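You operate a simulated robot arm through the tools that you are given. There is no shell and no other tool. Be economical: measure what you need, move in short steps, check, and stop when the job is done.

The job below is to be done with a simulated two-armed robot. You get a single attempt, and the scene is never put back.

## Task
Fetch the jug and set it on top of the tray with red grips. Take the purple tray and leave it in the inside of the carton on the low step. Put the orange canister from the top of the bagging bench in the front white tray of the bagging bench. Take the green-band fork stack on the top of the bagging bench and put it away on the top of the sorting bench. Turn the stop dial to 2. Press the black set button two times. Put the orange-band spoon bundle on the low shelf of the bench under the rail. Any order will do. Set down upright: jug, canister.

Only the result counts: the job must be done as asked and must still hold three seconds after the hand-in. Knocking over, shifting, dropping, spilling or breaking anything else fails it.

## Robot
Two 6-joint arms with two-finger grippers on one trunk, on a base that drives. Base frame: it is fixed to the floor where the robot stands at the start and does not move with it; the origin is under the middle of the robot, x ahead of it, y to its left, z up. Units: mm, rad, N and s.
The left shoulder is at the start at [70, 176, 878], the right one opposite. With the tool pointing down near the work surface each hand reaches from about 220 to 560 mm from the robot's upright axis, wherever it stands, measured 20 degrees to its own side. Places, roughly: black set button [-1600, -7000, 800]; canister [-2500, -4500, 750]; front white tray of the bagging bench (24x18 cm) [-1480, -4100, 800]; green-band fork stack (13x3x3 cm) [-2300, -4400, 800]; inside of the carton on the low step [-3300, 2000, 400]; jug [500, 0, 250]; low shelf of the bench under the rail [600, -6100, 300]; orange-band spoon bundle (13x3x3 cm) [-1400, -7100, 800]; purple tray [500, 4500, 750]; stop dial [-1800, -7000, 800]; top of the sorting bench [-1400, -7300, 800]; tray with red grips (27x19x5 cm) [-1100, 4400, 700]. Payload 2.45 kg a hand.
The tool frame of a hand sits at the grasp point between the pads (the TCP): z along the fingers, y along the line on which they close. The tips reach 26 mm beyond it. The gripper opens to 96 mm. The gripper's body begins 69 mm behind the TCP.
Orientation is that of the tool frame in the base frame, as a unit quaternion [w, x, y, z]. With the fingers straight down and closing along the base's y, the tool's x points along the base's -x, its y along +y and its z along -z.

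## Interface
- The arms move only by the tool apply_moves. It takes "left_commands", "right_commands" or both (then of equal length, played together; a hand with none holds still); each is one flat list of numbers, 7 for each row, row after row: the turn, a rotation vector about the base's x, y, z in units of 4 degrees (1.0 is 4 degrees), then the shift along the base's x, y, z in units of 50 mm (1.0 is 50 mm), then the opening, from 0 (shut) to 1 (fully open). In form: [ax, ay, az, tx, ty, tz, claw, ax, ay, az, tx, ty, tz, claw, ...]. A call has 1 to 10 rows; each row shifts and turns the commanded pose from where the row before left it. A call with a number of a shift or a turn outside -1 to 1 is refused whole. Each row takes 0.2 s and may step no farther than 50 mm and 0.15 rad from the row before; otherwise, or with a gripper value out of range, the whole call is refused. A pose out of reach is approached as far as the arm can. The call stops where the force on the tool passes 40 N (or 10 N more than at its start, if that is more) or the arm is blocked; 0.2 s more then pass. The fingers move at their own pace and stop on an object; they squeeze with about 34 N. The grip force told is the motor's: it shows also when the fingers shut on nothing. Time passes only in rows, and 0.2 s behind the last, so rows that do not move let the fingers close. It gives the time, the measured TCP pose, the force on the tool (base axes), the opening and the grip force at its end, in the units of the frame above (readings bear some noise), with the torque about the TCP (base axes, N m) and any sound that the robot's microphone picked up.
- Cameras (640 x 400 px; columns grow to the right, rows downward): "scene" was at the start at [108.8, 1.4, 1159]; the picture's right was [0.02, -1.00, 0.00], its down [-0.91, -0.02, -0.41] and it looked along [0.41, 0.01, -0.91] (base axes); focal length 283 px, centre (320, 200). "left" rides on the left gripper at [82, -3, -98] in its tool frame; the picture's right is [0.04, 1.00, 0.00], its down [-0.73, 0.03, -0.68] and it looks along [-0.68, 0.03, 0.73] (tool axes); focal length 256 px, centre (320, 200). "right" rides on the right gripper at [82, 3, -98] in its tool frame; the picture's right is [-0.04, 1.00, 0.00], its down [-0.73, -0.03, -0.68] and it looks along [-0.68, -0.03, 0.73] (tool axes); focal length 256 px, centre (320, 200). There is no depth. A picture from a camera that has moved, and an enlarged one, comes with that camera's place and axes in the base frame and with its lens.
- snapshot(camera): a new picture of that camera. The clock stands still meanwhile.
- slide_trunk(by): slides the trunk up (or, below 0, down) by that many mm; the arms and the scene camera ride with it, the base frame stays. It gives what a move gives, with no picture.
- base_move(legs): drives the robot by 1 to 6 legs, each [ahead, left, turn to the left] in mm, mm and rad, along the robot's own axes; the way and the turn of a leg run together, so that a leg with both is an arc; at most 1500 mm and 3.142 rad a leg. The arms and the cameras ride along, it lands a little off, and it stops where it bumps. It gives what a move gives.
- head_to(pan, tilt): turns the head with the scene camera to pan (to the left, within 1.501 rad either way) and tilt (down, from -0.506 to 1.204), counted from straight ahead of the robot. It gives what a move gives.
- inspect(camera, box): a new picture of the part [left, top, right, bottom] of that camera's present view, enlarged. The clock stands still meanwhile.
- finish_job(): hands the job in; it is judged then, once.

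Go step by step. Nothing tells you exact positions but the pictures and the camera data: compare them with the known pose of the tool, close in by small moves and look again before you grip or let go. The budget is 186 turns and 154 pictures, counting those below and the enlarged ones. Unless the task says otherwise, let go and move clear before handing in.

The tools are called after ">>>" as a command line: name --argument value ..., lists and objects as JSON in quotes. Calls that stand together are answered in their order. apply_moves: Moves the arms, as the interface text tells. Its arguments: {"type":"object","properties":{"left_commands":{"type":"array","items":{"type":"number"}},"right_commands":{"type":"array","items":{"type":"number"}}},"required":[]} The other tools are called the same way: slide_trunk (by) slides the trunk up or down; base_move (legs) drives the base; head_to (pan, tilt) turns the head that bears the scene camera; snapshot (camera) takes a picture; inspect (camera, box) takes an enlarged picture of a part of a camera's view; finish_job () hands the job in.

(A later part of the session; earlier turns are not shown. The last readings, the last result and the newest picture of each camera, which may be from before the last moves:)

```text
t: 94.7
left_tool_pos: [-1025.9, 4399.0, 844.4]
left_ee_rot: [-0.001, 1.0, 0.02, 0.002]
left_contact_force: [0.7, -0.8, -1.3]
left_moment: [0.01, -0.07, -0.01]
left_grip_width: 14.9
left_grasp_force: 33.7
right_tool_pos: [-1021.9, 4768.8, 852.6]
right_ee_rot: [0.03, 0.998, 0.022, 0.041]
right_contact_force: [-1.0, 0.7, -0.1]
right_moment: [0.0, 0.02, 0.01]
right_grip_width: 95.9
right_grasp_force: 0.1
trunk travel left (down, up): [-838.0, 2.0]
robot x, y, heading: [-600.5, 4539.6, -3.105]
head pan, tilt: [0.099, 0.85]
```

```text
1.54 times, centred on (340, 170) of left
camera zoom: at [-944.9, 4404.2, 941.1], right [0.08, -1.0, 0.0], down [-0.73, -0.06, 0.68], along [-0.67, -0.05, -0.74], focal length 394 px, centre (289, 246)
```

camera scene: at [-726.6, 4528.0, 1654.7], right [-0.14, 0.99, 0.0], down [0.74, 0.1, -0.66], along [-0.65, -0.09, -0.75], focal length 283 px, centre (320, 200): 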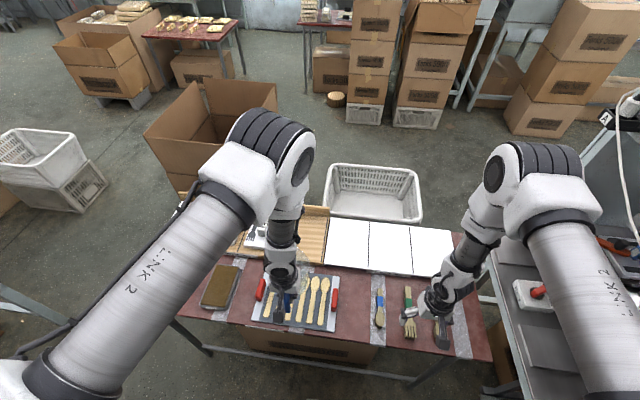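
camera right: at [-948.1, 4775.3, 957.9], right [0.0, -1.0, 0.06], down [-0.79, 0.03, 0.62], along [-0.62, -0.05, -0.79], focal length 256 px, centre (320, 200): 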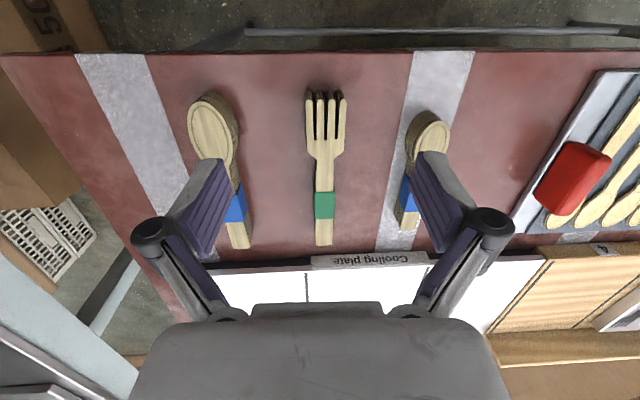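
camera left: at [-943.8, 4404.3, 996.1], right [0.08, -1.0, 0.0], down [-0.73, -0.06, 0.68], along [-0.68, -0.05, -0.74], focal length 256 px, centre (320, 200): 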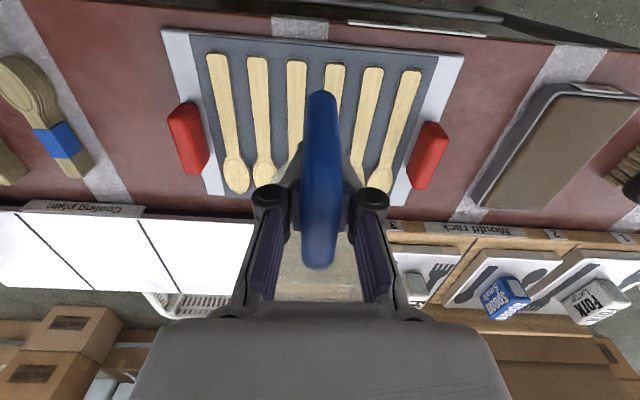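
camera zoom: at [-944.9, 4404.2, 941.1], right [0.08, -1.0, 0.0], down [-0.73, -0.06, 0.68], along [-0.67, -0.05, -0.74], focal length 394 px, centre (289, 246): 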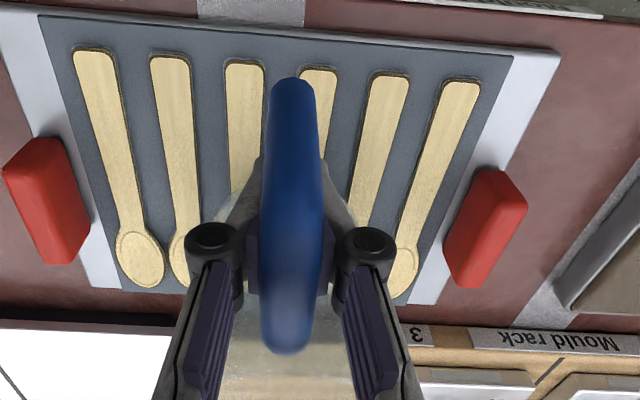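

No contact yet; I continue down in small steps.

>>> apply_moves --left_commands '[0, 0, 0, 0, 0, -0.1, 0, 0, 0, 0, 0, 0, -0.1, 0]'

>>> apply_moves --left_commands '[0, 0, 0, 0, 0, -0.1, 0, 0, 0, 0, 0, 0, -0.04, 0]'

>>> snapshot --camera "right"

```text
t: 95.3
left_tool_pos: [-1024.7, 4398.0, 833.4]
left_ee_rot: [-0.002, 1.0, 0.02, 0.001]
left_contact_force: [-0.2, 0.1, -1.4]
left_moment: [-0.02, -0.06, -0.04]
left_grip_width: 15.1
left_grasp_force: 34.1
right_tool_pos: [-1021.8, 4769.1, 854.5]
right_ee_rot: [0.029, 0.998, 0.023, 0.041]
right_contact_force: [0.6, 0.2, -0.8]
right_moment: [0.02, -0.01, -0.03]
right_grip_width: 95.9
right_grasp_force: 0.0
trunk travel left (down, up): [-838.0, 2.0]
robot x, y, heading: [-596.8, 4539.0, -3.099]
head pan, tilt: [0.099, 0.85]
```

```text
t: 95.9
left_tool_pos: [-1025.0, 4397.3, 826.7]
left_ee_rot: [-0.002, 1.0, 0.02, 0.0]
left_contact_force: [0.3, -0.4, 4.0]
left_moment: [-0.05, 0.48, 0.02]
left_grip_width: 14.9
left_grasp_force: 33.6
right_tool_pos: [-1021.8, 4767.3, 854.0]
right_ee_rot: [0.029, 0.999, 0.022, 0.041]
right_contact_force: [-0.2, -0.5, 0.0]
right_moment: [0.04, 0.01, 0.0]
right_grip_width: 96.1
right_grasp_force: 0.2
trunk travel left (down, up): [-838.0, 2.0]
robot x, y, heading: [-596.9, 4539.6, -3.099]
head pan, tilt: [0.099, 0.85]
```

```text
120 pictures are left
camera right: at [-948.4, 4775.4, 957.9], right [0.0, -1.0, 0.06], down [-0.79, 0.03, 0.62], along [-0.62, -0.05, -0.79], focal length 256 px, centre (320, 200)
```

right: 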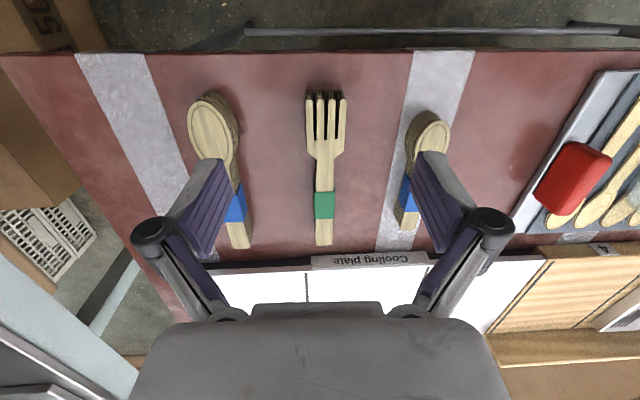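

Contact felt (about 4 N at the jug's base). I settle 2 mm more, then release and check.

>>> apply_moves --left_commands '[0, 0, 0, 0, 0, -0.04, 0, 0, 0, 0, 0, 0, 0, 0.25, 0, 0, 0, 0, 0, 0, 0.4, 0, 0, 0, 0, 0, 0, 0.5]'

>>> snapshot --camera "left"

```text
t: 96.9
left_tool_pos: [-1023.7, 4399.2, 825.2]
left_ee_rot: [-0.001, 1.0, 0.021, 0.001]
left_contact_force: [-0.2, -0.1, -0.6]
left_moment: [0.0, 0.01, 0.03]
left_grip_width: 48.0
left_grasp_force: 0.1
right_tool_pos: [-1021.9, 4768.8, 852.7]
right_ee_rot: [0.03, 0.998, 0.022, 0.04]
right_contact_force: [0.7, 0.4, 0.5]
right_moment: [0.04, 0.01, 0.01]
right_grip_width: 96.2
right_grasp_force: 0.1
trunk travel left (down, up): [-838.0, 2.0]
robot x, y, heading: [-594.4, 4541.4, -3.098]
head pan, tilt: [0.099, 0.85]
```

```text
119 pictures are left
camera left: at [-944.6, 4404.6, 922.0], right [0.08, -1.0, 0.0], down [-0.73, -0.06, 0.68], along [-0.68, -0.05, -0.74], focal length 256 px, centre (320, 200)
```

left: 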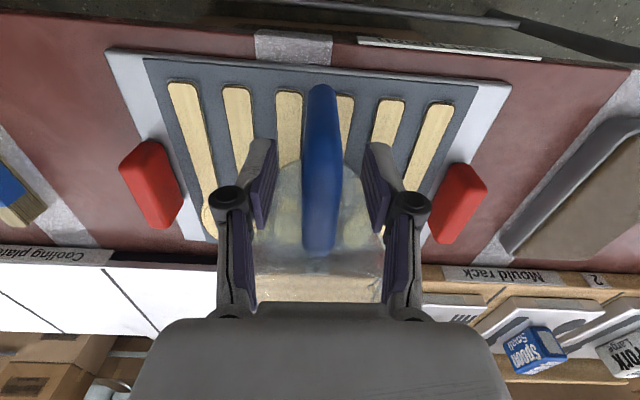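

Jug released and standing. I raise the left hand clear, then back away and verify.

>>> apply_moves --left_commands '[0, 0, 0, 0, 0, 0.4, 0.5, 0, 0, 0, 0, 0, 0.5, 0.5, 0, 0, 0, 0, 0, 0.4, 0.5]'

>>> base_move --legs '[[-300, 0, 0]]'

>>> snapshot --camera "left"

>>> snapshot --camera "scene"

```text
t: 97.7
left_tool_pos: [-1024.8, 4398.6, 889.3]
left_ee_rot: [0.0, 1.0, 0.02, 0.001]
left_contact_force: [0.1, 0.3, -0.1]
left_moment: [0.02, -0.01, 0.0]
left_grip_width: 48.0
left_grasp_force: 0.2
right_tool_pos: [-1021.5, 4768.9, 853.5]
right_ee_rot: [0.03, 0.998, 0.022, 0.04]
right_contact_force: [0.0, 0.0, 0.5]
right_moment: [0.01, -0.02, 0.02]
right_grip_width: 95.9
right_grasp_force: 0.2
trunk travel left (down, up): [-838.0, 2.0]
robot x, y, heading: [-599.7, 4543.2, -3.103]
head pan, tilt: [0.099, 0.85]
```

```text
t: 99.7
left_tool_pos: [-725.0, 4410.6, 888.6]
left_ee_rot: [-0.001, 1.0, 0.021, 0.002]
left_contact_force: [0.4, 0.5, 0.5]
left_moment: [0.01, -0.01, -0.03]
left_grip_width: 48.0
left_grasp_force: 0.0
right_tool_pos: [-722.5, 4780.0, 851.7]
right_ee_rot: [0.029, 0.998, 0.023, 0.042]
right_contact_force: [-0.1, 0.4, 1.1]
right_moment: [0.0, 0.01, 0.02]
right_grip_width: 96.1
right_grasp_force: 0.2
trunk travel left (down, up): [-838.0, 2.0]
robot x, y, heading: [-297.7, 4554.0, -3.099]
head pan, tilt: [0.099, 0.85]
```

```text
118 pictures are left
camera left: at [-644.6, 4416.2, 985.7], right [0.08, -1.0, 0.0], down [-0.73, -0.06, 0.68], along [-0.67, -0.05, -0.74], focal length 256 px, centre (320, 200)
```

left: 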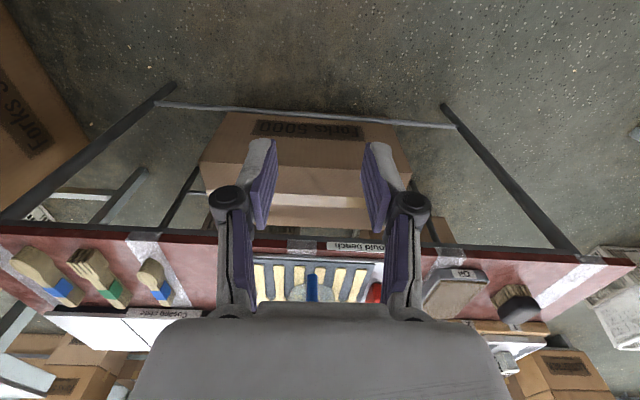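

```text
117 pictures are left
camera scene: at [-428.7, 4540.3, 1654.3], right [-0.14, 0.99, 0.0], down [0.74, 0.11, -0.66], along [-0.65, -0.09, -0.75], focal length 283 px, centre (320, 200)
```

scene: 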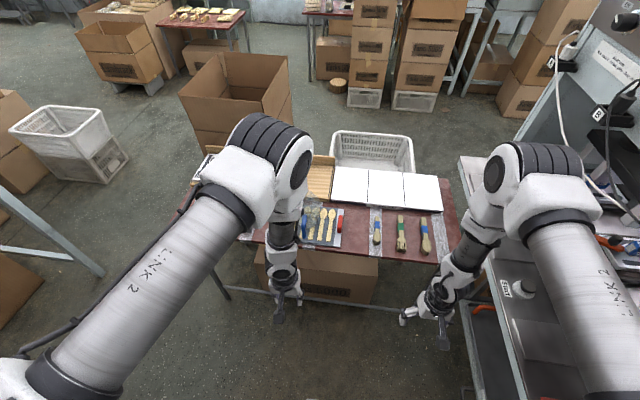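

The jug is on the tray. Next the purple tray: I move to the bay's middle, turn to face +x and look.

>>> base_move --legs '[[0, 350, 0], [0, 0, 1.571], [0, 0, 1.53], [150, 0, 0]]'

>>> head_to --pan 0.15 --tilt 0.6

>>> snapshot --camera "scene"

```text
t: 110.5
left_tool_pos: [294.5, 4331.1, 889.3]
left_ee_rot: [0.0, -0.005, 1.0, -0.002]
left_contact_force: [-0.3, -0.4, -0.6]
left_moment: [-0.02, 0.0, 0.01]
left_grip_width: 48.1
left_grasp_force: 0.0
right_tool_pos: [279.7, 3962.2, 853.5]
right_ee_rot: [-0.038, -0.007, 0.999, 0.03]
right_contact_force: [-0.3, -0.1, 0.8]
right_moment: [0.01, -0.03, 0.02]
right_grip_width: 96.0
right_grasp_force: 0.0
trunk travel left (down, up): [-838.0, 2.0]
robot x, y, heading: [-134.4, 4203.2, 0.008]
head pan, tilt: [0.099, 0.85]
```

```text
t: 111.3
left_tool_pos: [295.5, 4331.9, 888.2]
left_ee_rot: [-0.001, -0.004, 1.0, -0.001]
left_contact_force: [-0.2, -0.1, 0.0]
left_moment: [0.0, -0.01, 0.01]
left_grip_width: 48.0
left_grasp_force: 0.1
right_tool_pos: [281.4, 3961.8, 852.3]
right_ee_rot: [-0.041, -0.006, 0.999, 0.031]
right_contact_force: [0.1, 0.1, -0.4]
right_moment: [-0.02, -0.01, -0.01]
right_grip_width: 95.9
right_grasp_force: 0.1
trunk travel left (down, up): [-838.0, 2.0]
robot x, y, heading: [-133.6, 4203.2, 0.011]
head pan, tilt: [0.15, 0.6]
```

```text
116 pictures are left
camera scene: at [2.7, 4217.1, 1675.2], right [0.16, -0.99, 0.0], down [-0.56, -0.09, -0.82], along [0.81, 0.13, -0.57], focal length 283 px, centre (320, 200)
```

scene: 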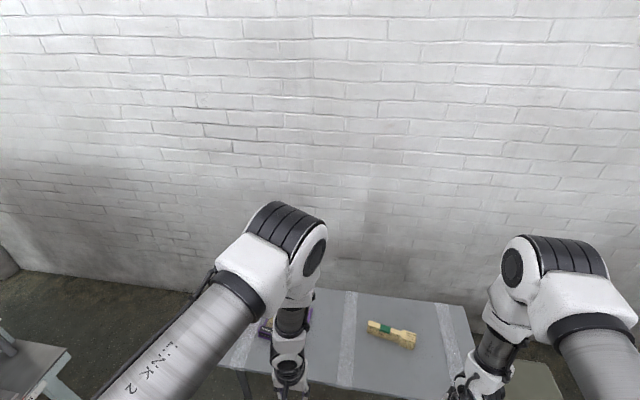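

>>> snapshot --camera "left"

>>> inspect --camera "scene" --box '[210, 270, 370, 400]'

```text
115 pictures are left
camera left: at [214.4, 4327.9, 985.8], right [-0.05, 1.0, 0.0], down [0.74, 0.04, 0.68], along [0.68, 0.03, -0.74], focal length 256 px, centre (320, 200)
```

left: 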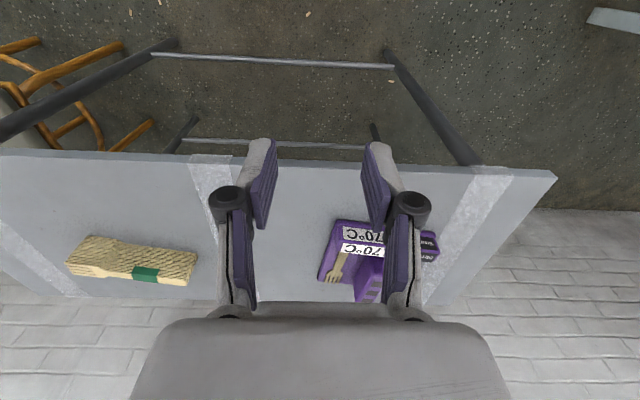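

```text
3.08 times, centred on (290, 335) of scene
camera zoom: at [2.7, 4217.1, 1675.2], right [0.16, -0.99, 0.0], down [-0.56, -0.09, -0.82], along [0.81, 0.13, -0.57], focal length 870 px, centre (412, -215)
```

zoom: 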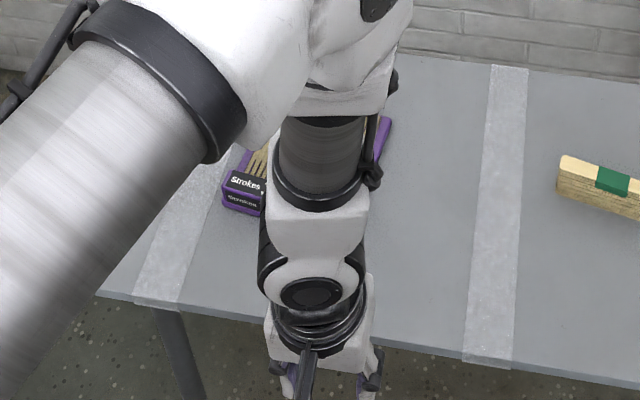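

The purple tray is at about (566, 4440) and lies askew. I bring the left hand over it for a clear view.

>>> base_move --legs '[[90, 100, 0]]'

>>> apply_moves --left_commands '[0, 0, 0, 0, 0, 0, 1, 0, 0, 0, 0, 0, 0, 1]'

>>> snapshot --camera "left"

```text
t: 112.6
left_tool_pos: [383.6, 4430.7, 889.4]
left_ee_rot: [-0.001, -0.004, 1.0, -0.001]
left_contact_force: [-0.4, -0.1, -0.7]
left_moment: [0.02, -0.02, -0.01]
left_grip_width: 47.9
left_grasp_force: 0.0
right_tool_pos: [369.0, 4060.6, 853.3]
right_ee_rot: [-0.04, -0.008, 0.999, 0.029]
right_contact_force: [-0.3, -0.8, 0.5]
right_moment: [0.04, -0.03, 0.0]
right_grip_width: 96.0
right_grasp_force: 0.0
trunk travel left (down, up): [-838.0, 2.0]
robot x, y, heading: [-47.8, 4303.4, 0.01]
head pan, tilt: [0.15, 0.6]
```

```text
t: 113.2
left_tool_pos: [384.0, 4431.5, 889.1]
left_ee_rot: [0.0, -0.005, 1.0, -0.002]
left_contact_force: [-0.1, -0.7, -0.8]
left_moment: [-0.01, -0.02, 0.03]
left_grip_width: 96.0
left_grasp_force: 0.2
right_tool_pos: [369.8, 4060.4, 852.2]
right_ee_rot: [-0.039, -0.007, 0.999, 0.03]
right_contact_force: [-0.2, -0.6, -0.6]
right_moment: [0.01, -0.02, -0.01]
right_grip_width: 95.8
right_grasp_force: 0.1
trunk travel left (down, up): [-838.0, 2.0]
robot x, y, heading: [-47.6, 4302.6, 0.015]
head pan, tilt: [0.15, 0.6]
```

```text
113 pictures are left
camera left: at [302.5, 4426.9, 986.2], right [-0.05, 1.0, 0.0], down [0.73, 0.04, 0.68], along [0.68, 0.03, -0.74], focal length 256 px, centre (320, 200)
```

left: 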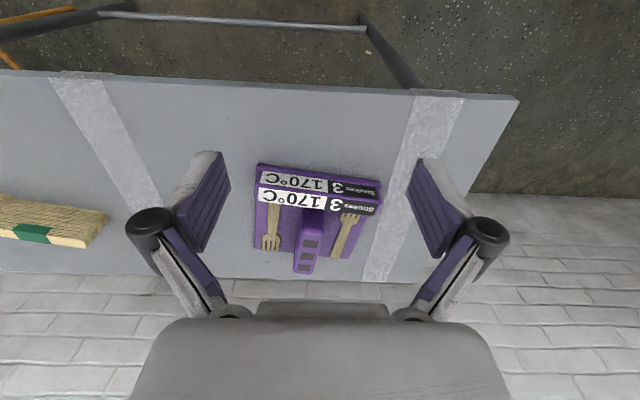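

The tray has a central raised handle elongated along x (yaw ≈ -0.1), table height ≈755. I drive 110 mm closer, turn the wrist slightly and hover over the handle.

>>> base_move --legs '[[110, 0, 0]]'

>>> apply_moves --left_commands '[0, 0, -0.7, 0.6, -0.05, 0, 1, 0, 0, -0.7, 0.4, -0.05, -0.3, 1]'

>>> snapshot --camera "left"

>>> inspect --camera "scene" --box '[210, 270, 370, 400]'

```text
t: 114.4
left_tool_pos: [495.7, 4431.3, 888.8]
left_ee_rot: [-0.001, -0.005, 1.0, -0.001]
left_contact_force: [0.1, 0.6, 0.1]
left_moment: [0.01, 0.0, -0.01]
left_grip_width: 96.0
left_grasp_force: 0.1
right_tool_pos: [480.6, 4063.3, 853.6]
right_ee_rot: [-0.039, -0.006, 0.999, 0.03]
right_contact_force: [-0.8, -0.2, 0.2]
right_moment: [0.0, 0.02, -0.02]
right_grip_width: 96.1
right_grasp_force: 0.1
trunk travel left (down, up): [-838.0, 2.0]
robot x, y, heading: [67.5, 4302.8, 0.006]
head pan, tilt: [0.15, 0.6]
```

```text
t: 115.0
left_tool_pos: [545.6, 4427.9, 873.1]
left_ee_rot: [0.0, 0.043, 0.999, -0.002]
left_contact_force: [0.0, 0.0, 0.6]
left_moment: [-0.03, 0.01, 0.0]
left_grip_width: 96.0
left_grasp_force: 0.0
right_tool_pos: [481.9, 4062.7, 853.2]
right_ee_rot: [-0.04, -0.006, 0.999, 0.031]
right_contact_force: [-0.5, -0.1, -0.1]
right_moment: [-0.02, 0.01, -0.01]
right_grip_width: 95.9
right_grasp_force: 0.1
trunk travel left (down, up): [-838.0, 2.0]
robot x, y, heading: [67.5, 4305.2, 0.01]
head pan, tilt: [0.15, 0.6]
```

```text
112 pictures are left
camera left: at [463.4, 4431.3, 970.3], right [0.05, 1.0, 0.0], down [0.74, -0.03, 0.68], along [0.68, -0.03, -0.74], focal length 256 px, centre (320, 200)
```

left: 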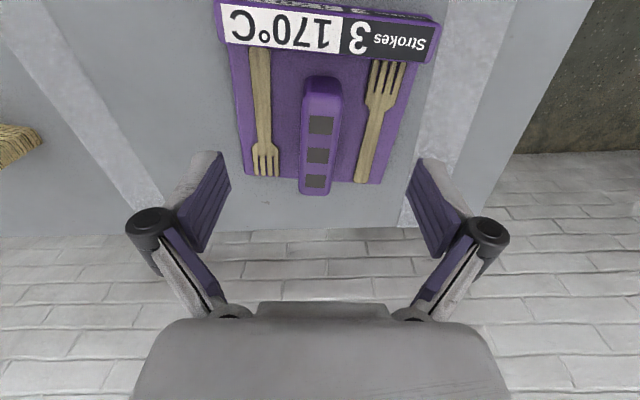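

```text
3.08 times, centred on (290, 335) of scene
camera zoom: at [203.2, 4317.8, 1675.3], right [0.16, -0.99, 0.0], down [-0.56, -0.09, -0.82], along [0.81, 0.13, -0.57], focal length 870 px, centre (412, -215)
```

zoom: 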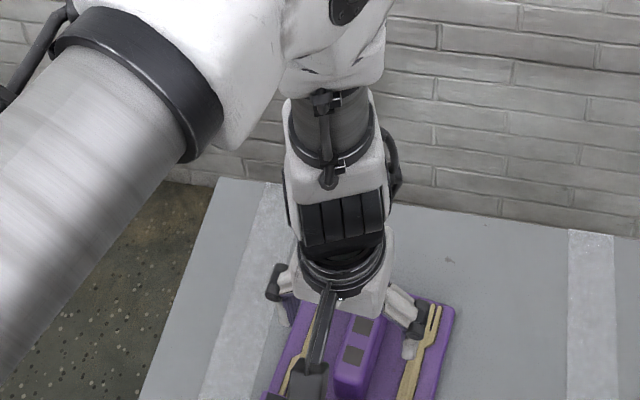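

Handle now well in view: centre ≈(563,4425), top ≈790. I move to it and descend toward z≈802.

>>> apply_moves --left_commands '[0, 0, 0, 0.36, -0.04, -0.4, 0.8, 0, 0, 0, 0, 0, -0.5, 0.8, 0, 0, 0, 0, 0, -0.5, 0.8]'

>>> snapshot --camera "left"

```text
t: 115.8
left_tool_pos: [556.2, 4439.8, 806.8]
left_ee_rot: [0.001, 0.049, 0.999, -0.013]
left_contact_force: [-0.9, -1.3, -0.3]
left_moment: [0.01, 0.01, 0.03]
left_grip_width: 76.9
left_grasp_force: 0.0
left hand out of reach, approached as far as the arm can: row 2, 3
right_tool_pos: [482.0, 4061.5, 852.9]
right_ee_rot: [-0.041, -0.007, 0.999, 0.03]
right_contact_force: [0.6, -0.2, -1.3]
right_moment: [-0.01, 0.01, 0.01]
right_grip_width: 96.1
right_grasp_force: 0.0
trunk travel left (down, up): [-838.0, 2.0]
robot x, y, heading: [63.2, 4300.8, 0.004]
head pan, tilt: [0.15, 0.6]
```

```text
110 pictures are left
camera left: at [474.0, 4447.1, 903.9], right [0.06, 1.0, -0.03], down [0.73, -0.02, 0.68], along [0.68, -0.06, -0.73], focal length 256 px, centre (320, 200)
```

left: 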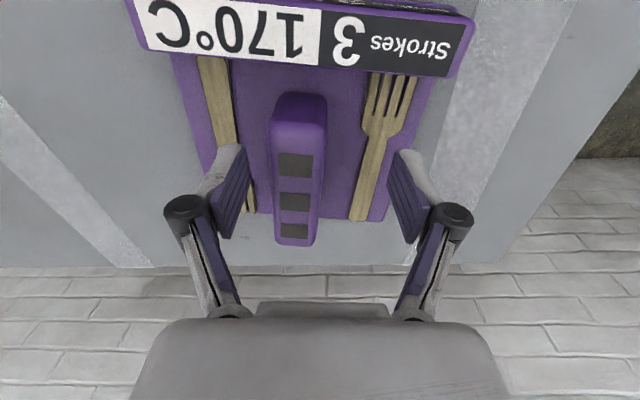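

The arm is at its limit; I raise both hands 60 mm and lower the trunk 60 mm to gain reach.

>>> apply_moves --left_commands '[0, 0, 0, 0, 0, 0.7, 0.8, 0, 0, 0, 0, 0, 0.7, 0.8]' --right_commands '[0, 0, 0, -0.3, 0, 0.7, 1, 0, 0, 0, -0.3, 0, 0.7, 1]'

>>> slide_trunk --by -60

>>> snapshot --camera "left"

```text
t: 116.4
left_tool_pos: [555.7, 4439.5, 879.2]
left_ee_rot: [0.0, 0.044, 0.999, -0.001]
left_contact_force: [-0.4, -0.5, 0.1]
left_moment: [0.0, -0.02, -0.02]
left_grip_width: 76.9
left_grasp_force: 0.1
right_tool_pos: [450.5, 4062.5, 922.2]
right_ee_rot: [-0.04, -0.008, 0.999, 0.03]
right_contact_force: [0.2, -0.1, 1.0]
right_moment: [0.01, -0.07, 0.02]
right_grip_width: 96.0
right_grasp_force: 0.1
trunk travel left (down, up): [-838.0, 2.0]
robot x, y, heading: [67.8, 4302.5, 0.006]
head pan, tilt: [0.15, 0.6]
```

```text
t: 117.4
left_tool_pos: [556.5, 4440.4, 818.1]
left_ee_rot: [-0.001, 0.044, 0.999, -0.001]
left_contact_force: [0.8, -0.8, -0.6]
left_moment: [0.0, -0.02, 0.0]
left_grip_width: 76.9
left_grasp_force: 0.0
right_tool_pos: [452.0, 4063.1, 862.0]
right_ee_rot: [-0.04, -0.007, 0.999, 0.03]
right_contact_force: [-0.1, 0.5, 0.0]
right_moment: [-0.01, -0.02, 0.01]
right_grip_width: 96.1
right_grasp_force: 0.0
trunk travel left (down, up): [-778.0, 62.0]
robot x, y, heading: [66.1, 4302.7, 0.011]
head pan, tilt: [0.15, 0.6]
```

```text
109 pictures are left
camera left: at [475.0, 4444.2, 915.9], right [0.05, 1.0, 0.0], down [0.73, -0.03, 0.68], along [0.68, -0.04, -0.74], focal length 256 px, centre (320, 200)
```

left: 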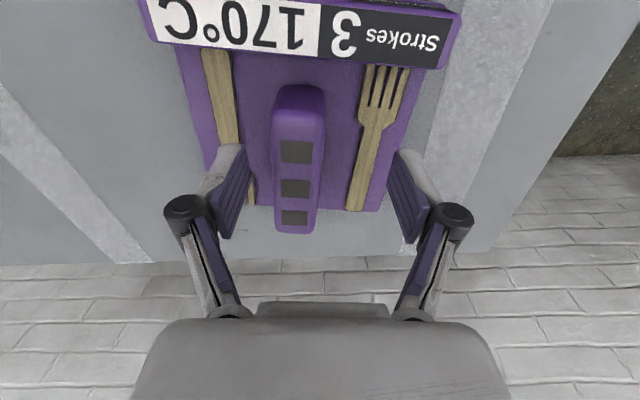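

Handle is 14 mm to the right of the fingers' middle (−y). I correct, lower 18 mm and look.

>>> apply_moves --left_commands '[0, 0, 0, 0.1, -0.28, 0, 0.8, 0, 0, 0, 0, 0, -0.2, 0.8, 0, 0, 0, 0, 0, -0.2, 0.8]'

>>> snapshot --camera "left"

```text
t: 118.2
left_tool_pos: [563.1, 4426.7, 797.3]
left_ee_rot: [-0.001, 0.044, 0.999, -0.003]
left_contact_force: [0.2, 0.5, -0.1]
left_moment: [-0.02, -0.03, 0.0]
left_grip_width: 76.8
left_grasp_force: 0.1
right_tool_pos: [452.5, 4062.2, 861.6]
right_ee_rot: [-0.04, -0.006, 0.999, 0.031]
right_contact_force: [0.2, -0.5, -1.0]
right_moment: [-0.04, 0.01, -0.01]
right_grip_width: 95.9
right_grasp_force: 0.0
trunk travel left (down, up): [-778.0, 62.0]
robot x, y, heading: [66.1, 4305.5, 0.01]
head pan, tilt: [0.15, 0.6]
```

```text
108 pictures are left
camera left: at [480.6, 4431.4, 895.3], right [0.05, 1.0, -0.01], down [0.73, -0.03, 0.68], along [0.68, -0.04, -0.74], focal length 256 px, centre (320, 200)
```

left: 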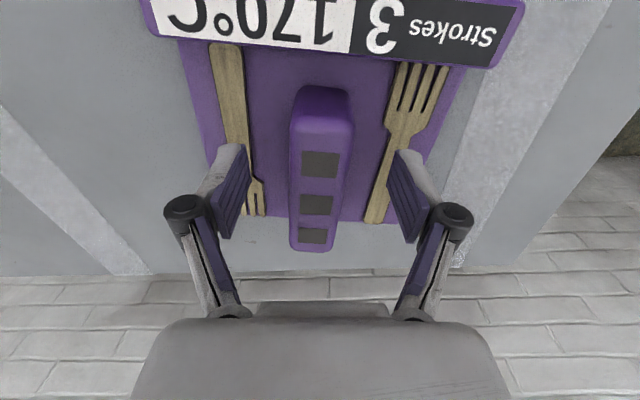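

Centred. I close the fingers on the handle.

>>> apply_moves --left_commands '[0, 0, 0, 0, 0, -0.06, 0.5, 0, 0, 0, 0, 0, 0, 0, 0, 0, 0, 0, 0, 0, 0]'

>>> snapshot --camera "left"

```text
t: 119.0
left_tool_pos: [562.6, 4426.5, 795.0]
left_ee_rot: [0.0, 0.044, 0.999, -0.003]
left_contact_force: [0.9, 0.7, 3.9]
left_moment: [0.02, -0.01, -0.26]
left_grip_width: 29.3
left_grasp_force: 34.0
right_tool_pos: [452.0, 4062.7, 861.3]
right_ee_rot: [-0.041, -0.007, 0.999, 0.03]
right_contact_force: [0.3, 0.1, -0.8]
right_moment: [-0.01, 0.01, -0.02]
right_grip_width: 96.3
right_grasp_force: 0.0
trunk travel left (down, up): [-778.0, 62.0]
robot x, y, heading: [66.7, 4302.3, 0.01]
head pan, tilt: [0.15, 0.6]
```

```text
107 pictures are left
camera left: at [480.1, 4431.0, 893.0], right [0.05, 1.0, -0.01], down [0.73, -0.03, 0.68], along [0.68, -0.04, -0.73], focal length 256 px, centre (320, 200)
```

left: 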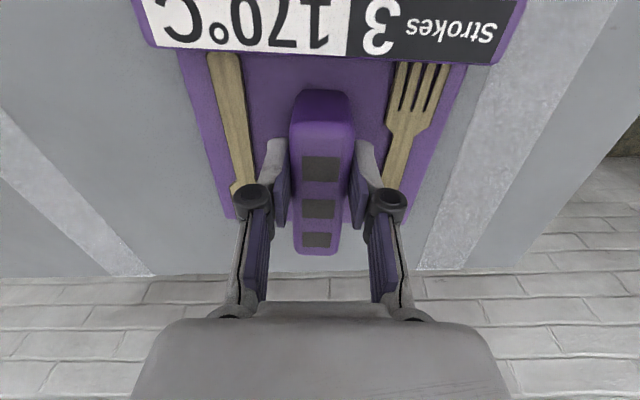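

Gripped at 29 mm. I lift it slowly.

>>> apply_moves --left_commands '[0, 0, 0, 0, 0, 0.2, 0, 0, 0, 0, 0, 0, 0.4, 0, 0, 0, 0, 0, 0, 0.6, 0, 0, 0, 0, 0, 0, 0.6, 0]'

>>> snapshot --camera "left"

>>> inspect --camera "scene" --box '[210, 240, 410, 400]'

```text
t: 120.0
left_tool_pos: [560.7, 4426.4, 885.7]
left_ee_rot: [0.001, 0.045, 0.999, -0.001]
left_contact_force: [-0.6, -0.4, -2.6]
left_moment: [0.01, -0.03, 0.03]
left_grip_width: 29.7
left_grasp_force: 34.0
right_tool_pos: [451.6, 4062.2, 862.3]
right_ee_rot: [-0.04, -0.007, 0.999, 0.03]
right_contact_force: [-0.4, 0.3, 0.5]
right_moment: [-0.01, 0.01, 0.02]
right_grip_width: 95.8
right_grasp_force: 0.0
trunk travel left (down, up): [-778.0, 62.0]
robot x, y, heading: [62.1, 4302.5, 0.013]
head pan, tilt: [0.15, 0.6]
```

```text
106 pictures are left
camera left: at [478.7, 4430.3, 982.8], right [0.05, 1.0, 0.0], down [0.74, -0.03, 0.68], along [0.68, -0.03, -0.74], focal length 256 px, centre (320, 200)
```

left: 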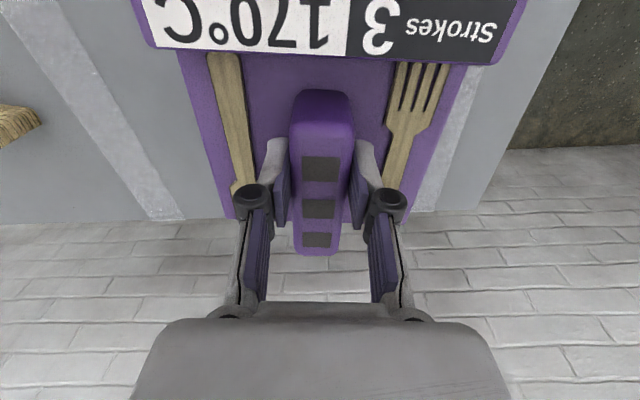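

```text
2.50 times, centred on (310, 320) of scene
camera zoom: at [201.2, 4316.8, 1615.4], right [0.16, -0.99, 0.0], down [-0.56, -0.09, -0.83], along [0.81, 0.13, -0.56], focal length 707 px, centre (345, -100)
```

zoom: 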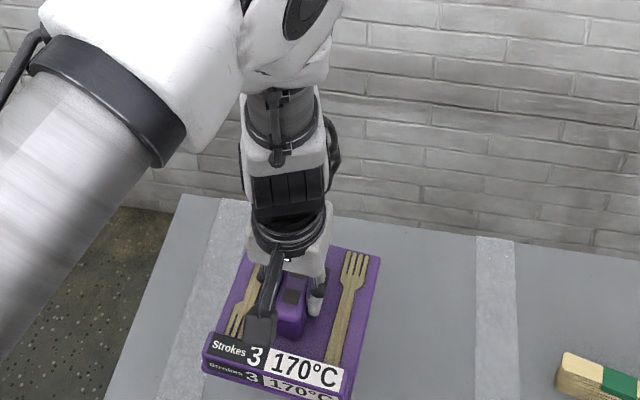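

The tray is held level. I raise the trunk and drive back through the aisle to the open area near (-2550, 3380).

>>> slide_trunk --by 58

>>> base_move --legs '[[-340, 0, 0], [0, -900, 0], [-1500, 0, 0], [-770, 0, 0], [0, -400, 0]]'

>>> head_to --pan -1.45 --tilt 0.5

>>> snapshot --camera "scene"

```text
t: 121.0
left_tool_pos: [561.8, 4427.7, 942.4]
left_ee_rot: [-0.002, 0.044, 0.999, -0.002]
left_contact_force: [0.5, 0.1, -3.2]
left_moment: [-0.02, -0.05, -0.04]
left_grip_width: 29.7
left_grasp_force: 33.9
right_tool_pos: [453.0, 4063.4, 920.2]
right_ee_rot: [-0.041, -0.007, 0.999, 0.03]
right_contact_force: [0.1, -0.4, -0.3]
right_moment: [0.04, -0.01, 0.0]
right_grip_width: 96.0
right_grasp_force: 0.0
trunk travel left (down, up): [-836.0, 4.0]
robot x, y, heading: [64.0, 4304.6, 0.007]
head pan, tilt: [0.15, 0.6]
```

```text
t: 140.4
left_tool_pos: [-2070.4, 3189.2, 942.1]
left_ee_rot: [-0.001, 0.071, 0.997, -0.002]
left_contact_force: [0.3, 0.7, -4.0]
left_moment: [-0.01, 0.03, -0.03]
left_grip_width: 29.5
left_grasp_force: 33.4
right_tool_pos: [-2199.9, 2831.6, 920.4]
right_ee_rot: [-0.04, 0.02, 0.999, 0.03]
right_contact_force: [-0.2, 1.1, 0.5]
right_moment: [-0.01, 0.03, 0.04]
right_grip_width: 95.9
right_grasp_force: 0.0
trunk travel left (down, up): [-836.0, 4.0]
robot x, y, heading: [-2575.1, 3092.7, -0.049]
head pan, tilt: [0.15, 0.6]
```

```text
t: 142.1
left_tool_pos: [-2070.8, 3188.2, 941.7]
left_ee_rot: [-0.003, 0.071, 0.997, -0.002]
left_contact_force: [0.4, 0.0, -2.7]
left_moment: [-0.01, -0.04, -0.01]
left_grip_width: 29.5
left_grasp_force: 34.1
right_tool_pos: [-2199.9, 2831.7, 920.0]
right_ee_rot: [-0.039, 0.02, 0.999, 0.031]
right_contact_force: [0.0, 1.2, 0.4]
right_moment: [0.05, 0.01, 0.02]
right_grip_width: 96.0
right_grasp_force: 0.1
trunk travel left (down, up): [-836.0, 4.0]
robot x, y, heading: [-2574.4, 3090.8, -0.044]
head pan, tilt: [-1.45, 0.499]
```

```text
104 pictures are left
camera scene: at [-2516.8, 2998.8, 1682.5], right [-1.0, -0.08, 0.0], down [-0.04, 0.48, -0.88], along [0.07, -0.88, -0.48], focal length 283 px, centre (320, 200)
```

scene: 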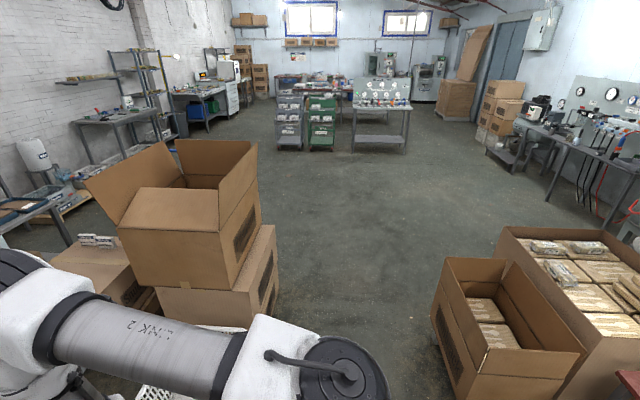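

The carton on the low step is ahead-right, with packs inside. I turn to face -x and slide alongside it.

>>> base_move --legs '[[0, 0, 1.6], [0, 0, 1.585], [0, 900, 0]]'

>>> head_to --pan 0.1 --tilt 0.9

>>> snapshot --camera "scene"

>>> snapshot --camera "left"

>>> snapshot --camera "right"

```text
t: 154.5
left_tool_pos: [-3109.1, 2094.3, 943.3]
left_ee_rot: [-0.001, 0.998, -0.068, 0.001]
left_contact_force: [-0.5, -0.5, -3.4]
left_moment: [0.0, 0.02, -0.03]
left_grip_width: 29.6
left_grasp_force: 34.0
right_tool_pos: [-2981.7, 2452.7, 918.8]
right_ee_rot: [0.031, 0.999, -0.017, 0.04]
right_contact_force: [-1.0, 0.1, 0.1]
right_moment: [0.02, 0.01, 0.01]
right_grip_width: 95.7
right_grasp_force: 0.0
trunk travel left (down, up): [-836.0, 4.0]
robot x, y, heading: [-2606.5, 2193.0, 3.108]
head pan, tilt: [-1.45, 0.499]
```

```text
t: 156.1
left_tool_pos: [-3107.8, 2093.5, 943.0]
left_ee_rot: [-0.001, 0.998, -0.068, 0.002]
left_contact_force: [-0.2, -0.3, -3.3]
left_moment: [0.0, 0.05, -0.01]
left_grip_width: 29.5
left_grasp_force: 34.3
right_tool_pos: [-2981.4, 2452.5, 918.4]
right_ee_rot: [0.031, 0.999, -0.017, 0.04]
right_contact_force: [0.3, 0.4, -0.5]
right_moment: [0.0, -0.01, -0.03]
right_grip_width: 96.0
right_grasp_force: 0.0
trunk travel left (down, up): [-836.0, 4.0]
robot x, y, heading: [-2606.1, 2195.0, 3.104]
head pan, tilt: [0.099, 0.901]
```

```text
103 pictures are left
camera scene: at [-2734.0, 2192.1, 1648.6], right [-0.06, 1.0, 0.0], down [0.78, 0.05, -0.62], along [-0.62, -0.04, -0.78], focal length 283 px, centre (320, 200)
```

scene: 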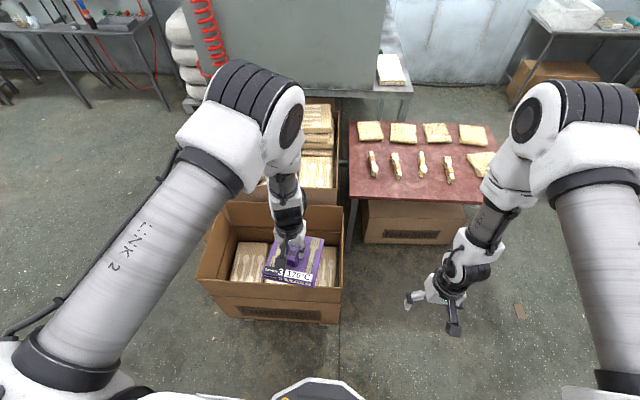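

```text
102 pictures are left
camera left: at [-3027.6, 2086.0, 1040.3], right [-0.1, -1.0, 0.0], down [-0.73, 0.07, 0.68], along [-0.67, 0.07, -0.74], focal length 256 px, centre (320, 200)
```

left: 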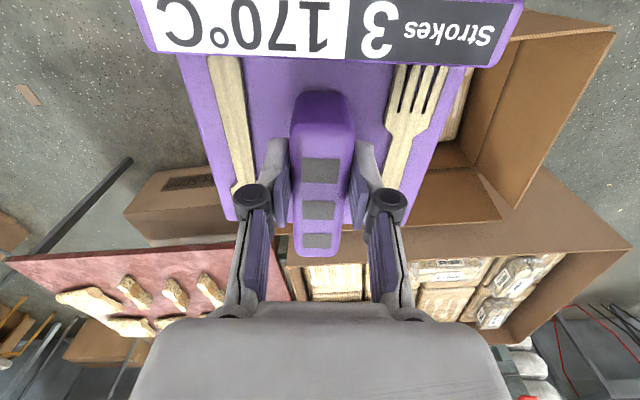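

```text
101 pictures are left
camera right: at [-2908.2, 2454.2, 1024.0], right [-0.08, -1.0, 0.06], down [-0.78, 0.09, 0.61], along [-0.62, 0.0, -0.79], focal length 256 px, centre (320, 200)
```

right: 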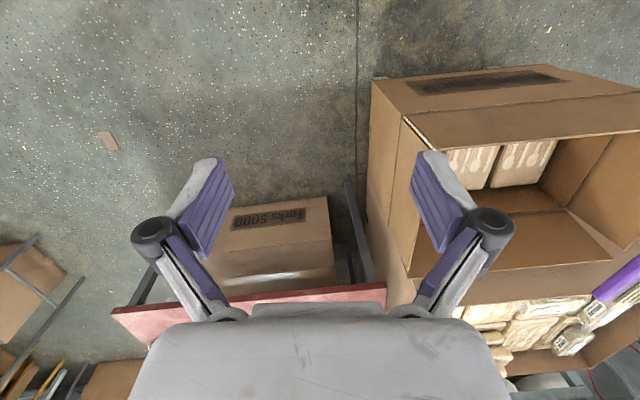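

The carton rim is about z≈490, spanning roughly x -3150…-3620, y 1640…2255, with packs inside. I enlarge the views.

>>> inspect --camera "scene" --box '[180, 190, 370, 330]'

>>> inspect --camera "right" --box '[360, 60, 640, 320]'

```text
2.86 times, centred on (275, 260) of scene
camera zoom: at [-2734.0, 2192.1, 1648.6], right [-0.06, 1.0, 0.0], down [0.78, 0.05, -0.62], along [-0.62, -0.04, -0.78], focal length 808 px, centre (449, 29)
```

zoom: 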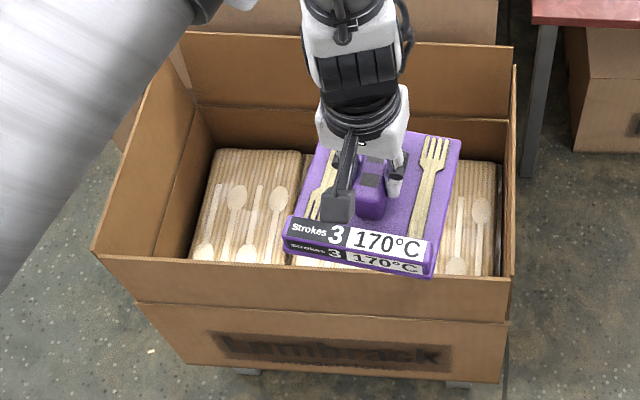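

```text
1.54 times, centred on (500, 190) of right
camera zoom: at [-2908.2, 2454.2, 1024.0], right [-0.08, -1.0, 0.06], down [-0.78, 0.09, 0.61], along [-0.62, 0.0, -0.79], focal length 394 px, centre (43, 215)
```

zoom: 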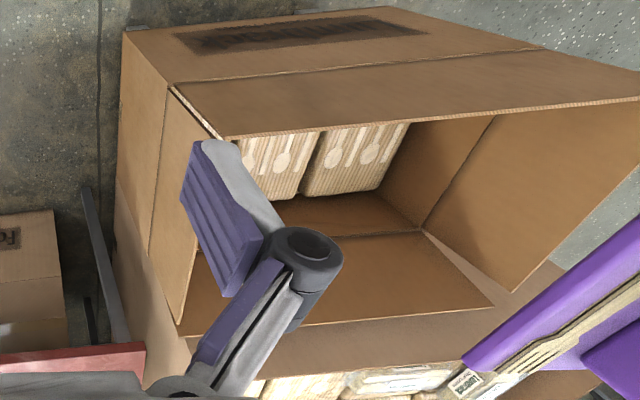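

Better fix: carton x -3125…-3498, y 1703…2248, flap tops z≈647, packs' tops ≈300. I'll set the tray on the packs around (-3275, 1975); first I drive above it.

>>> base_move --legs '[[145, 125, 0]]'

>>> apply_moves --left_commands '[0, 0, 0.6, 0, 0, 0, 0, 0, 0, 0.6, 0, 0, 0, 0, 0, 0, 0.4, 0, 0, 0, 0]'

>>> snapshot --camera "scene"

>>> snapshot --camera "right"

```text
t: 157.7
left_tool_pos: [-3257.0, 1976.0, 943.3]
left_ee_rot: [-0.001, 0.998, -0.069, 0.002]
left_contact_force: [0.0, 0.1, -2.4]
left_moment: [-0.03, 0.04, -0.02]
left_grip_width: 29.3
left_grasp_force: 33.9
right_tool_pos: [-3130.2, 2335.1, 919.4]
right_ee_rot: [0.031, 0.999, -0.016, 0.038]
right_contact_force: [-0.5, 0.3, 0.3]
right_moment: [0.02, 0.02, 0.05]
right_grip_width: 96.0
right_grasp_force: 0.0
trunk travel left (down, up): [-836.0, 4.0]
robot x, y, heading: [-2754.4, 2072.6, 3.103]
head pan, tilt: [0.099, 0.901]
```

```text
t: 158.5
left_tool_pos: [-3257.8, 1974.3, 942.5]
left_ee_rot: [-0.002, 1.0, -0.012, 0.001]
left_contact_force: [-0.6, -0.7, -3.5]
left_moment: [0.03, 0.04, 0.01]
left_grip_width: 29.5
left_grasp_force: 33.7
right_tool_pos: [-3132.7, 2332.7, 919.0]
right_ee_rot: [0.031, 0.999, -0.018, 0.04]
right_contact_force: [-0.5, -0.7, 0.1]
right_moment: [0.02, -0.02, 0.01]
right_grip_width: 96.1
right_grasp_force: 0.1
trunk travel left (down, up): [-836.0, 4.0]
robot x, y, heading: [-2758.0, 2074.7, 3.102]
head pan, tilt: [0.099, 0.901]
```

```text
98 pictures are left
camera scene: at [-2884.9, 2071.6, 1648.5], right [-0.06, 1.0, 0.0], down [0.78, 0.05, -0.62], along [-0.62, -0.04, -0.78], focal length 283 px, centre (320, 200)
```

scene: 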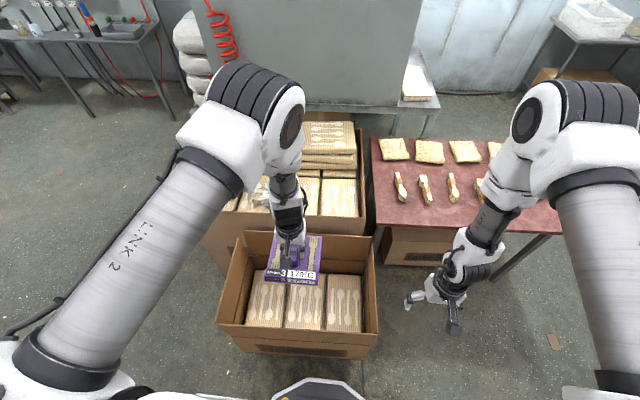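

```text
97 pictures are left
camera right: at [-3058.5, 2334.3, 1023.9], right [-0.08, -1.0, 0.06], down [-0.78, 0.09, 0.61], along [-0.62, 0.0, -0.79], focal length 256 px, centre (320, 200)
```

right: 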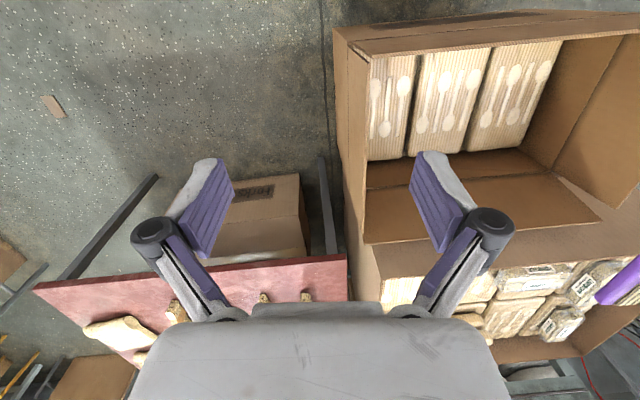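

Three packs line the carton floor; the tray is centred above. I nudge the right hand outward and lower the trunk.

>>> apply_moves --right_commands '[0, 0, 0, 0.5, 0.7, 0, 0.3, 0, 0, 0, 0.5, 0.7, 0, 0.3]'

>>> slide_trunk --by -330

>>> snapshot --camera "scene"

>>> snapshot --camera "left"

```text
t: 159.1
left_tool_pos: [-3258.2, 1974.9, 942.3]
left_ee_rot: [-0.002, 1.0, -0.012, 0.001]
left_contact_force: [0.9, 0.4, -2.6]
left_moment: [-0.02, 0.04, -0.03]
left_grip_width: 29.5
left_grasp_force: 34.2
right_tool_pos: [-3124.9, 2352.5, 914.2]
right_ee_rot: [0.045, 0.998, -0.011, 0.042]
right_contact_force: [-0.4, -0.1, -0.5]
right_moment: [0.04, -0.01, 0.01]
right_grip_width: 28.7
right_grasp_force: 0.2
right hand out of reach, approached as far as the arm can: row 1, 2
trunk travel left (down, up): [-836.0, 4.0]
robot x, y, heading: [-2758.4, 2073.1, 3.104]
head pan, tilt: [0.099, 0.901]
```

```text
t: 162.3
left_tool_pos: [-3257.4, 1975.5, 611.7]
left_ee_rot: [-0.002, 1.0, -0.013, 0.002]
left_contact_force: [0.6, -0.3, -3.2]
left_moment: [-0.01, 0.04, 0.01]
left_grip_width: 29.5
left_grasp_force: 34.3
right_tool_pos: [-3125.4, 2353.1, 583.3]
right_ee_rot: [0.045, 0.998, -0.011, 0.043]
right_contact_force: [0.3, -1.1, 0.7]
right_moment: [-0.01, 0.0, -0.02]
right_grip_width: 28.8
right_grasp_force: 0.1
trunk travel left (down, up): [-506.0, 334.0]
robot x, y, heading: [-2755.2, 2077.9, 3.101]
head pan, tilt: [0.099, 0.901]
```

```text
96 pictures are left
camera scene: at [-2883.4, 2072.5, 1318.7], right [-0.06, 1.0, 0.0], down [0.78, 0.05, -0.62], along [-0.62, -0.04, -0.78], focal length 283 px, centre (320, 200)
```

scene: 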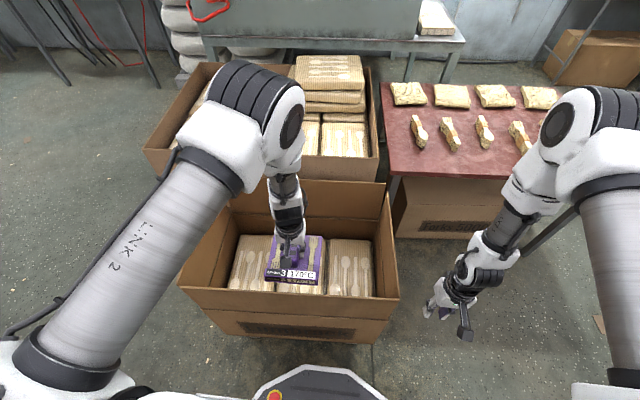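

```text
95 pictures are left
camera left: at [-3176.9, 1976.1, 710.1], right [0.02, -1.0, 0.0], down [-0.74, -0.01, 0.68], along [-0.68, -0.01, -0.74], focal length 256 px, centre (320, 200)
```

left: 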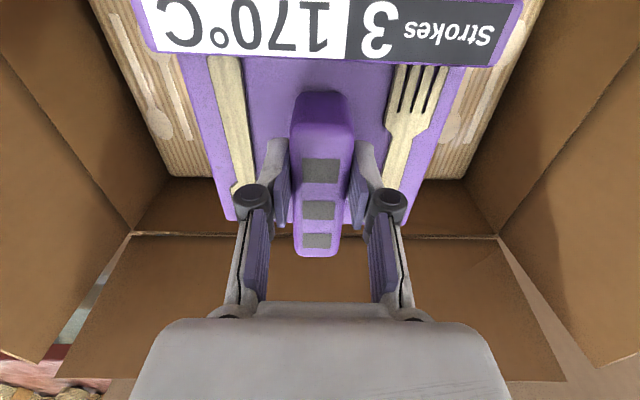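

Well centred inside. I continue lowering.

>>> slide_trunk --by -130

>>> snapshot --camera "left"

>>> inspect --camera "scene" --box '[170, 180, 420, 360]'

```text
t: 163.9
left_tool_pos: [-3257.9, 1975.6, 482.1]
left_ee_rot: [-0.002, 1.0, -0.012, 0.001]
left_contact_force: [0.1, -0.1, -3.5]
left_moment: [0.0, 0.06, -0.03]
left_grip_width: 29.5
left_grasp_force: 34.1
right_tool_pos: [-3123.4, 2353.3, 453.6]
right_ee_rot: [0.045, 0.998, -0.012, 0.043]
right_contact_force: [-0.5, 0.6, -0.6]
right_moment: [-0.02, 0.03, 0.01]
right_grip_width: 28.8
right_grasp_force: 0.0
trunk travel left (down, up): [-376.0, 464.0]
robot x, y, heading: [-2757.7, 2074.5, 3.107]
head pan, tilt: [0.099, 0.901]
```

```text
94 pictures are left
camera left: at [-3176.8, 1976.1, 580.2], right [0.02, -1.0, 0.0], down [-0.74, -0.01, 0.68], along [-0.68, -0.01, -0.74], focal length 256 px, centre (320, 200)
```

left: 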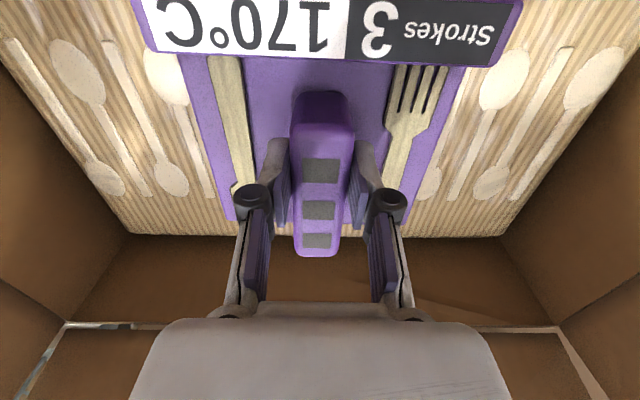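

```text
2.22 times, centred on (295, 270) of scene
camera zoom: at [-2883.2, 2072.5, 1188.7], right [-0.06, 1.0, 0.0], down [0.78, 0.05, -0.62], along [-0.62, -0.04, -0.78], focal length 628 px, centre (376, 44)
```

zoom: 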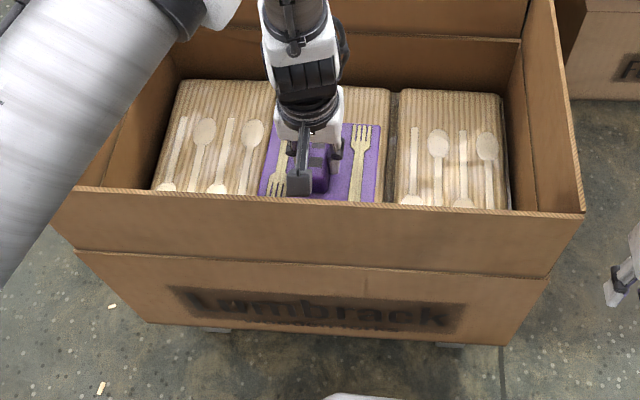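

Pack tops are about z≈320. I lower 85 more by trunk, then with small arm steps.

>>> slide_trunk --by -80

>>> apply_moves --left_commands '[0, 0, 0, 0, 0, -0.12, 0, 0, 0, 0, 0, 0, -0.12, 0]'

>>> snapshot --camera "left"

```text
t: 165.1
left_tool_pos: [-3259.7, 1974.6, 405.4]
left_ee_rot: [-0.001, 1.0, -0.012, -0.001]
left_contact_force: [-5.4, -2.1, 31.0]
left_moment: [-0.09, -0.26, 0.02]
left_grip_width: 29.4
left_grasp_force: 34.0
right_tool_pos: [-3124.3, 2352.8, 375.2]
right_ee_rot: [0.046, 0.998, -0.012, 0.042]
right_contact_force: [-0.3, -0.4, 0.6]
right_moment: [0.0, 0.03, 0.0]
right_grip_width: 28.3
right_grasp_force: 0.0
trunk travel left (down, up): [-296.0, 544.0]
robot x, y, heading: [-2754.7, 2075.4, 3.103]
head pan, tilt: [0.099, 0.901]
```

```text
t: 165.6
left_tool_pos: [-3256.7, 1975.6, 398.9]
left_ee_rot: [-0.002, 1.0, -0.013, -0.001]
left_contact_force: [7.5, 0.5, 26.9]
left_moment: [-0.19, -0.94, 0.04]
left_grip_width: 29.7
left_grasp_force: 33.8
right_tool_pos: [-3123.1, 2353.3, 374.1]
right_ee_rot: [0.047, 0.998, -0.012, 0.042]
right_contact_force: [-0.6, -0.5, 0.1]
right_moment: [-0.01, -0.01, 0.0]
right_grip_width: 28.9
right_grasp_force: 0.2
trunk travel left (down, up): [-296.0, 544.0]
robot x, y, heading: [-2754.6, 2075.3, 3.108]
head pan, tilt: [0.099, 0.901]
stopped in row 2 (left hand): the force on the tool passed its limit at 57 N (the readings are from after the stop); the commanded pose is now the measured one
```

```text
92 pictures are left
camera left: at [-3176.4, 1976.2, 496.7], right [0.02, -1.0, 0.0], down [-0.73, -0.01, 0.68], along [-0.68, -0.01, -0.73], focal length 256 px, centre (320, 200)
```

left: 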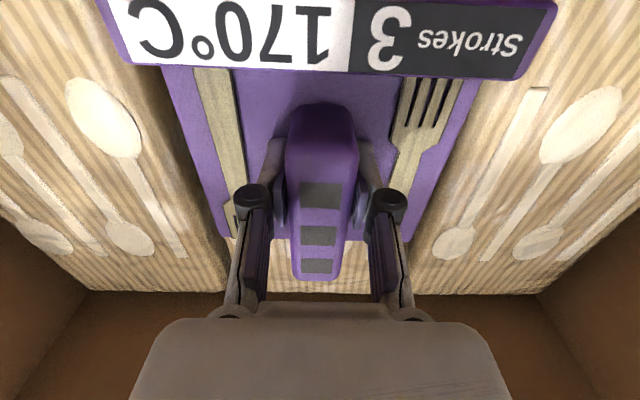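

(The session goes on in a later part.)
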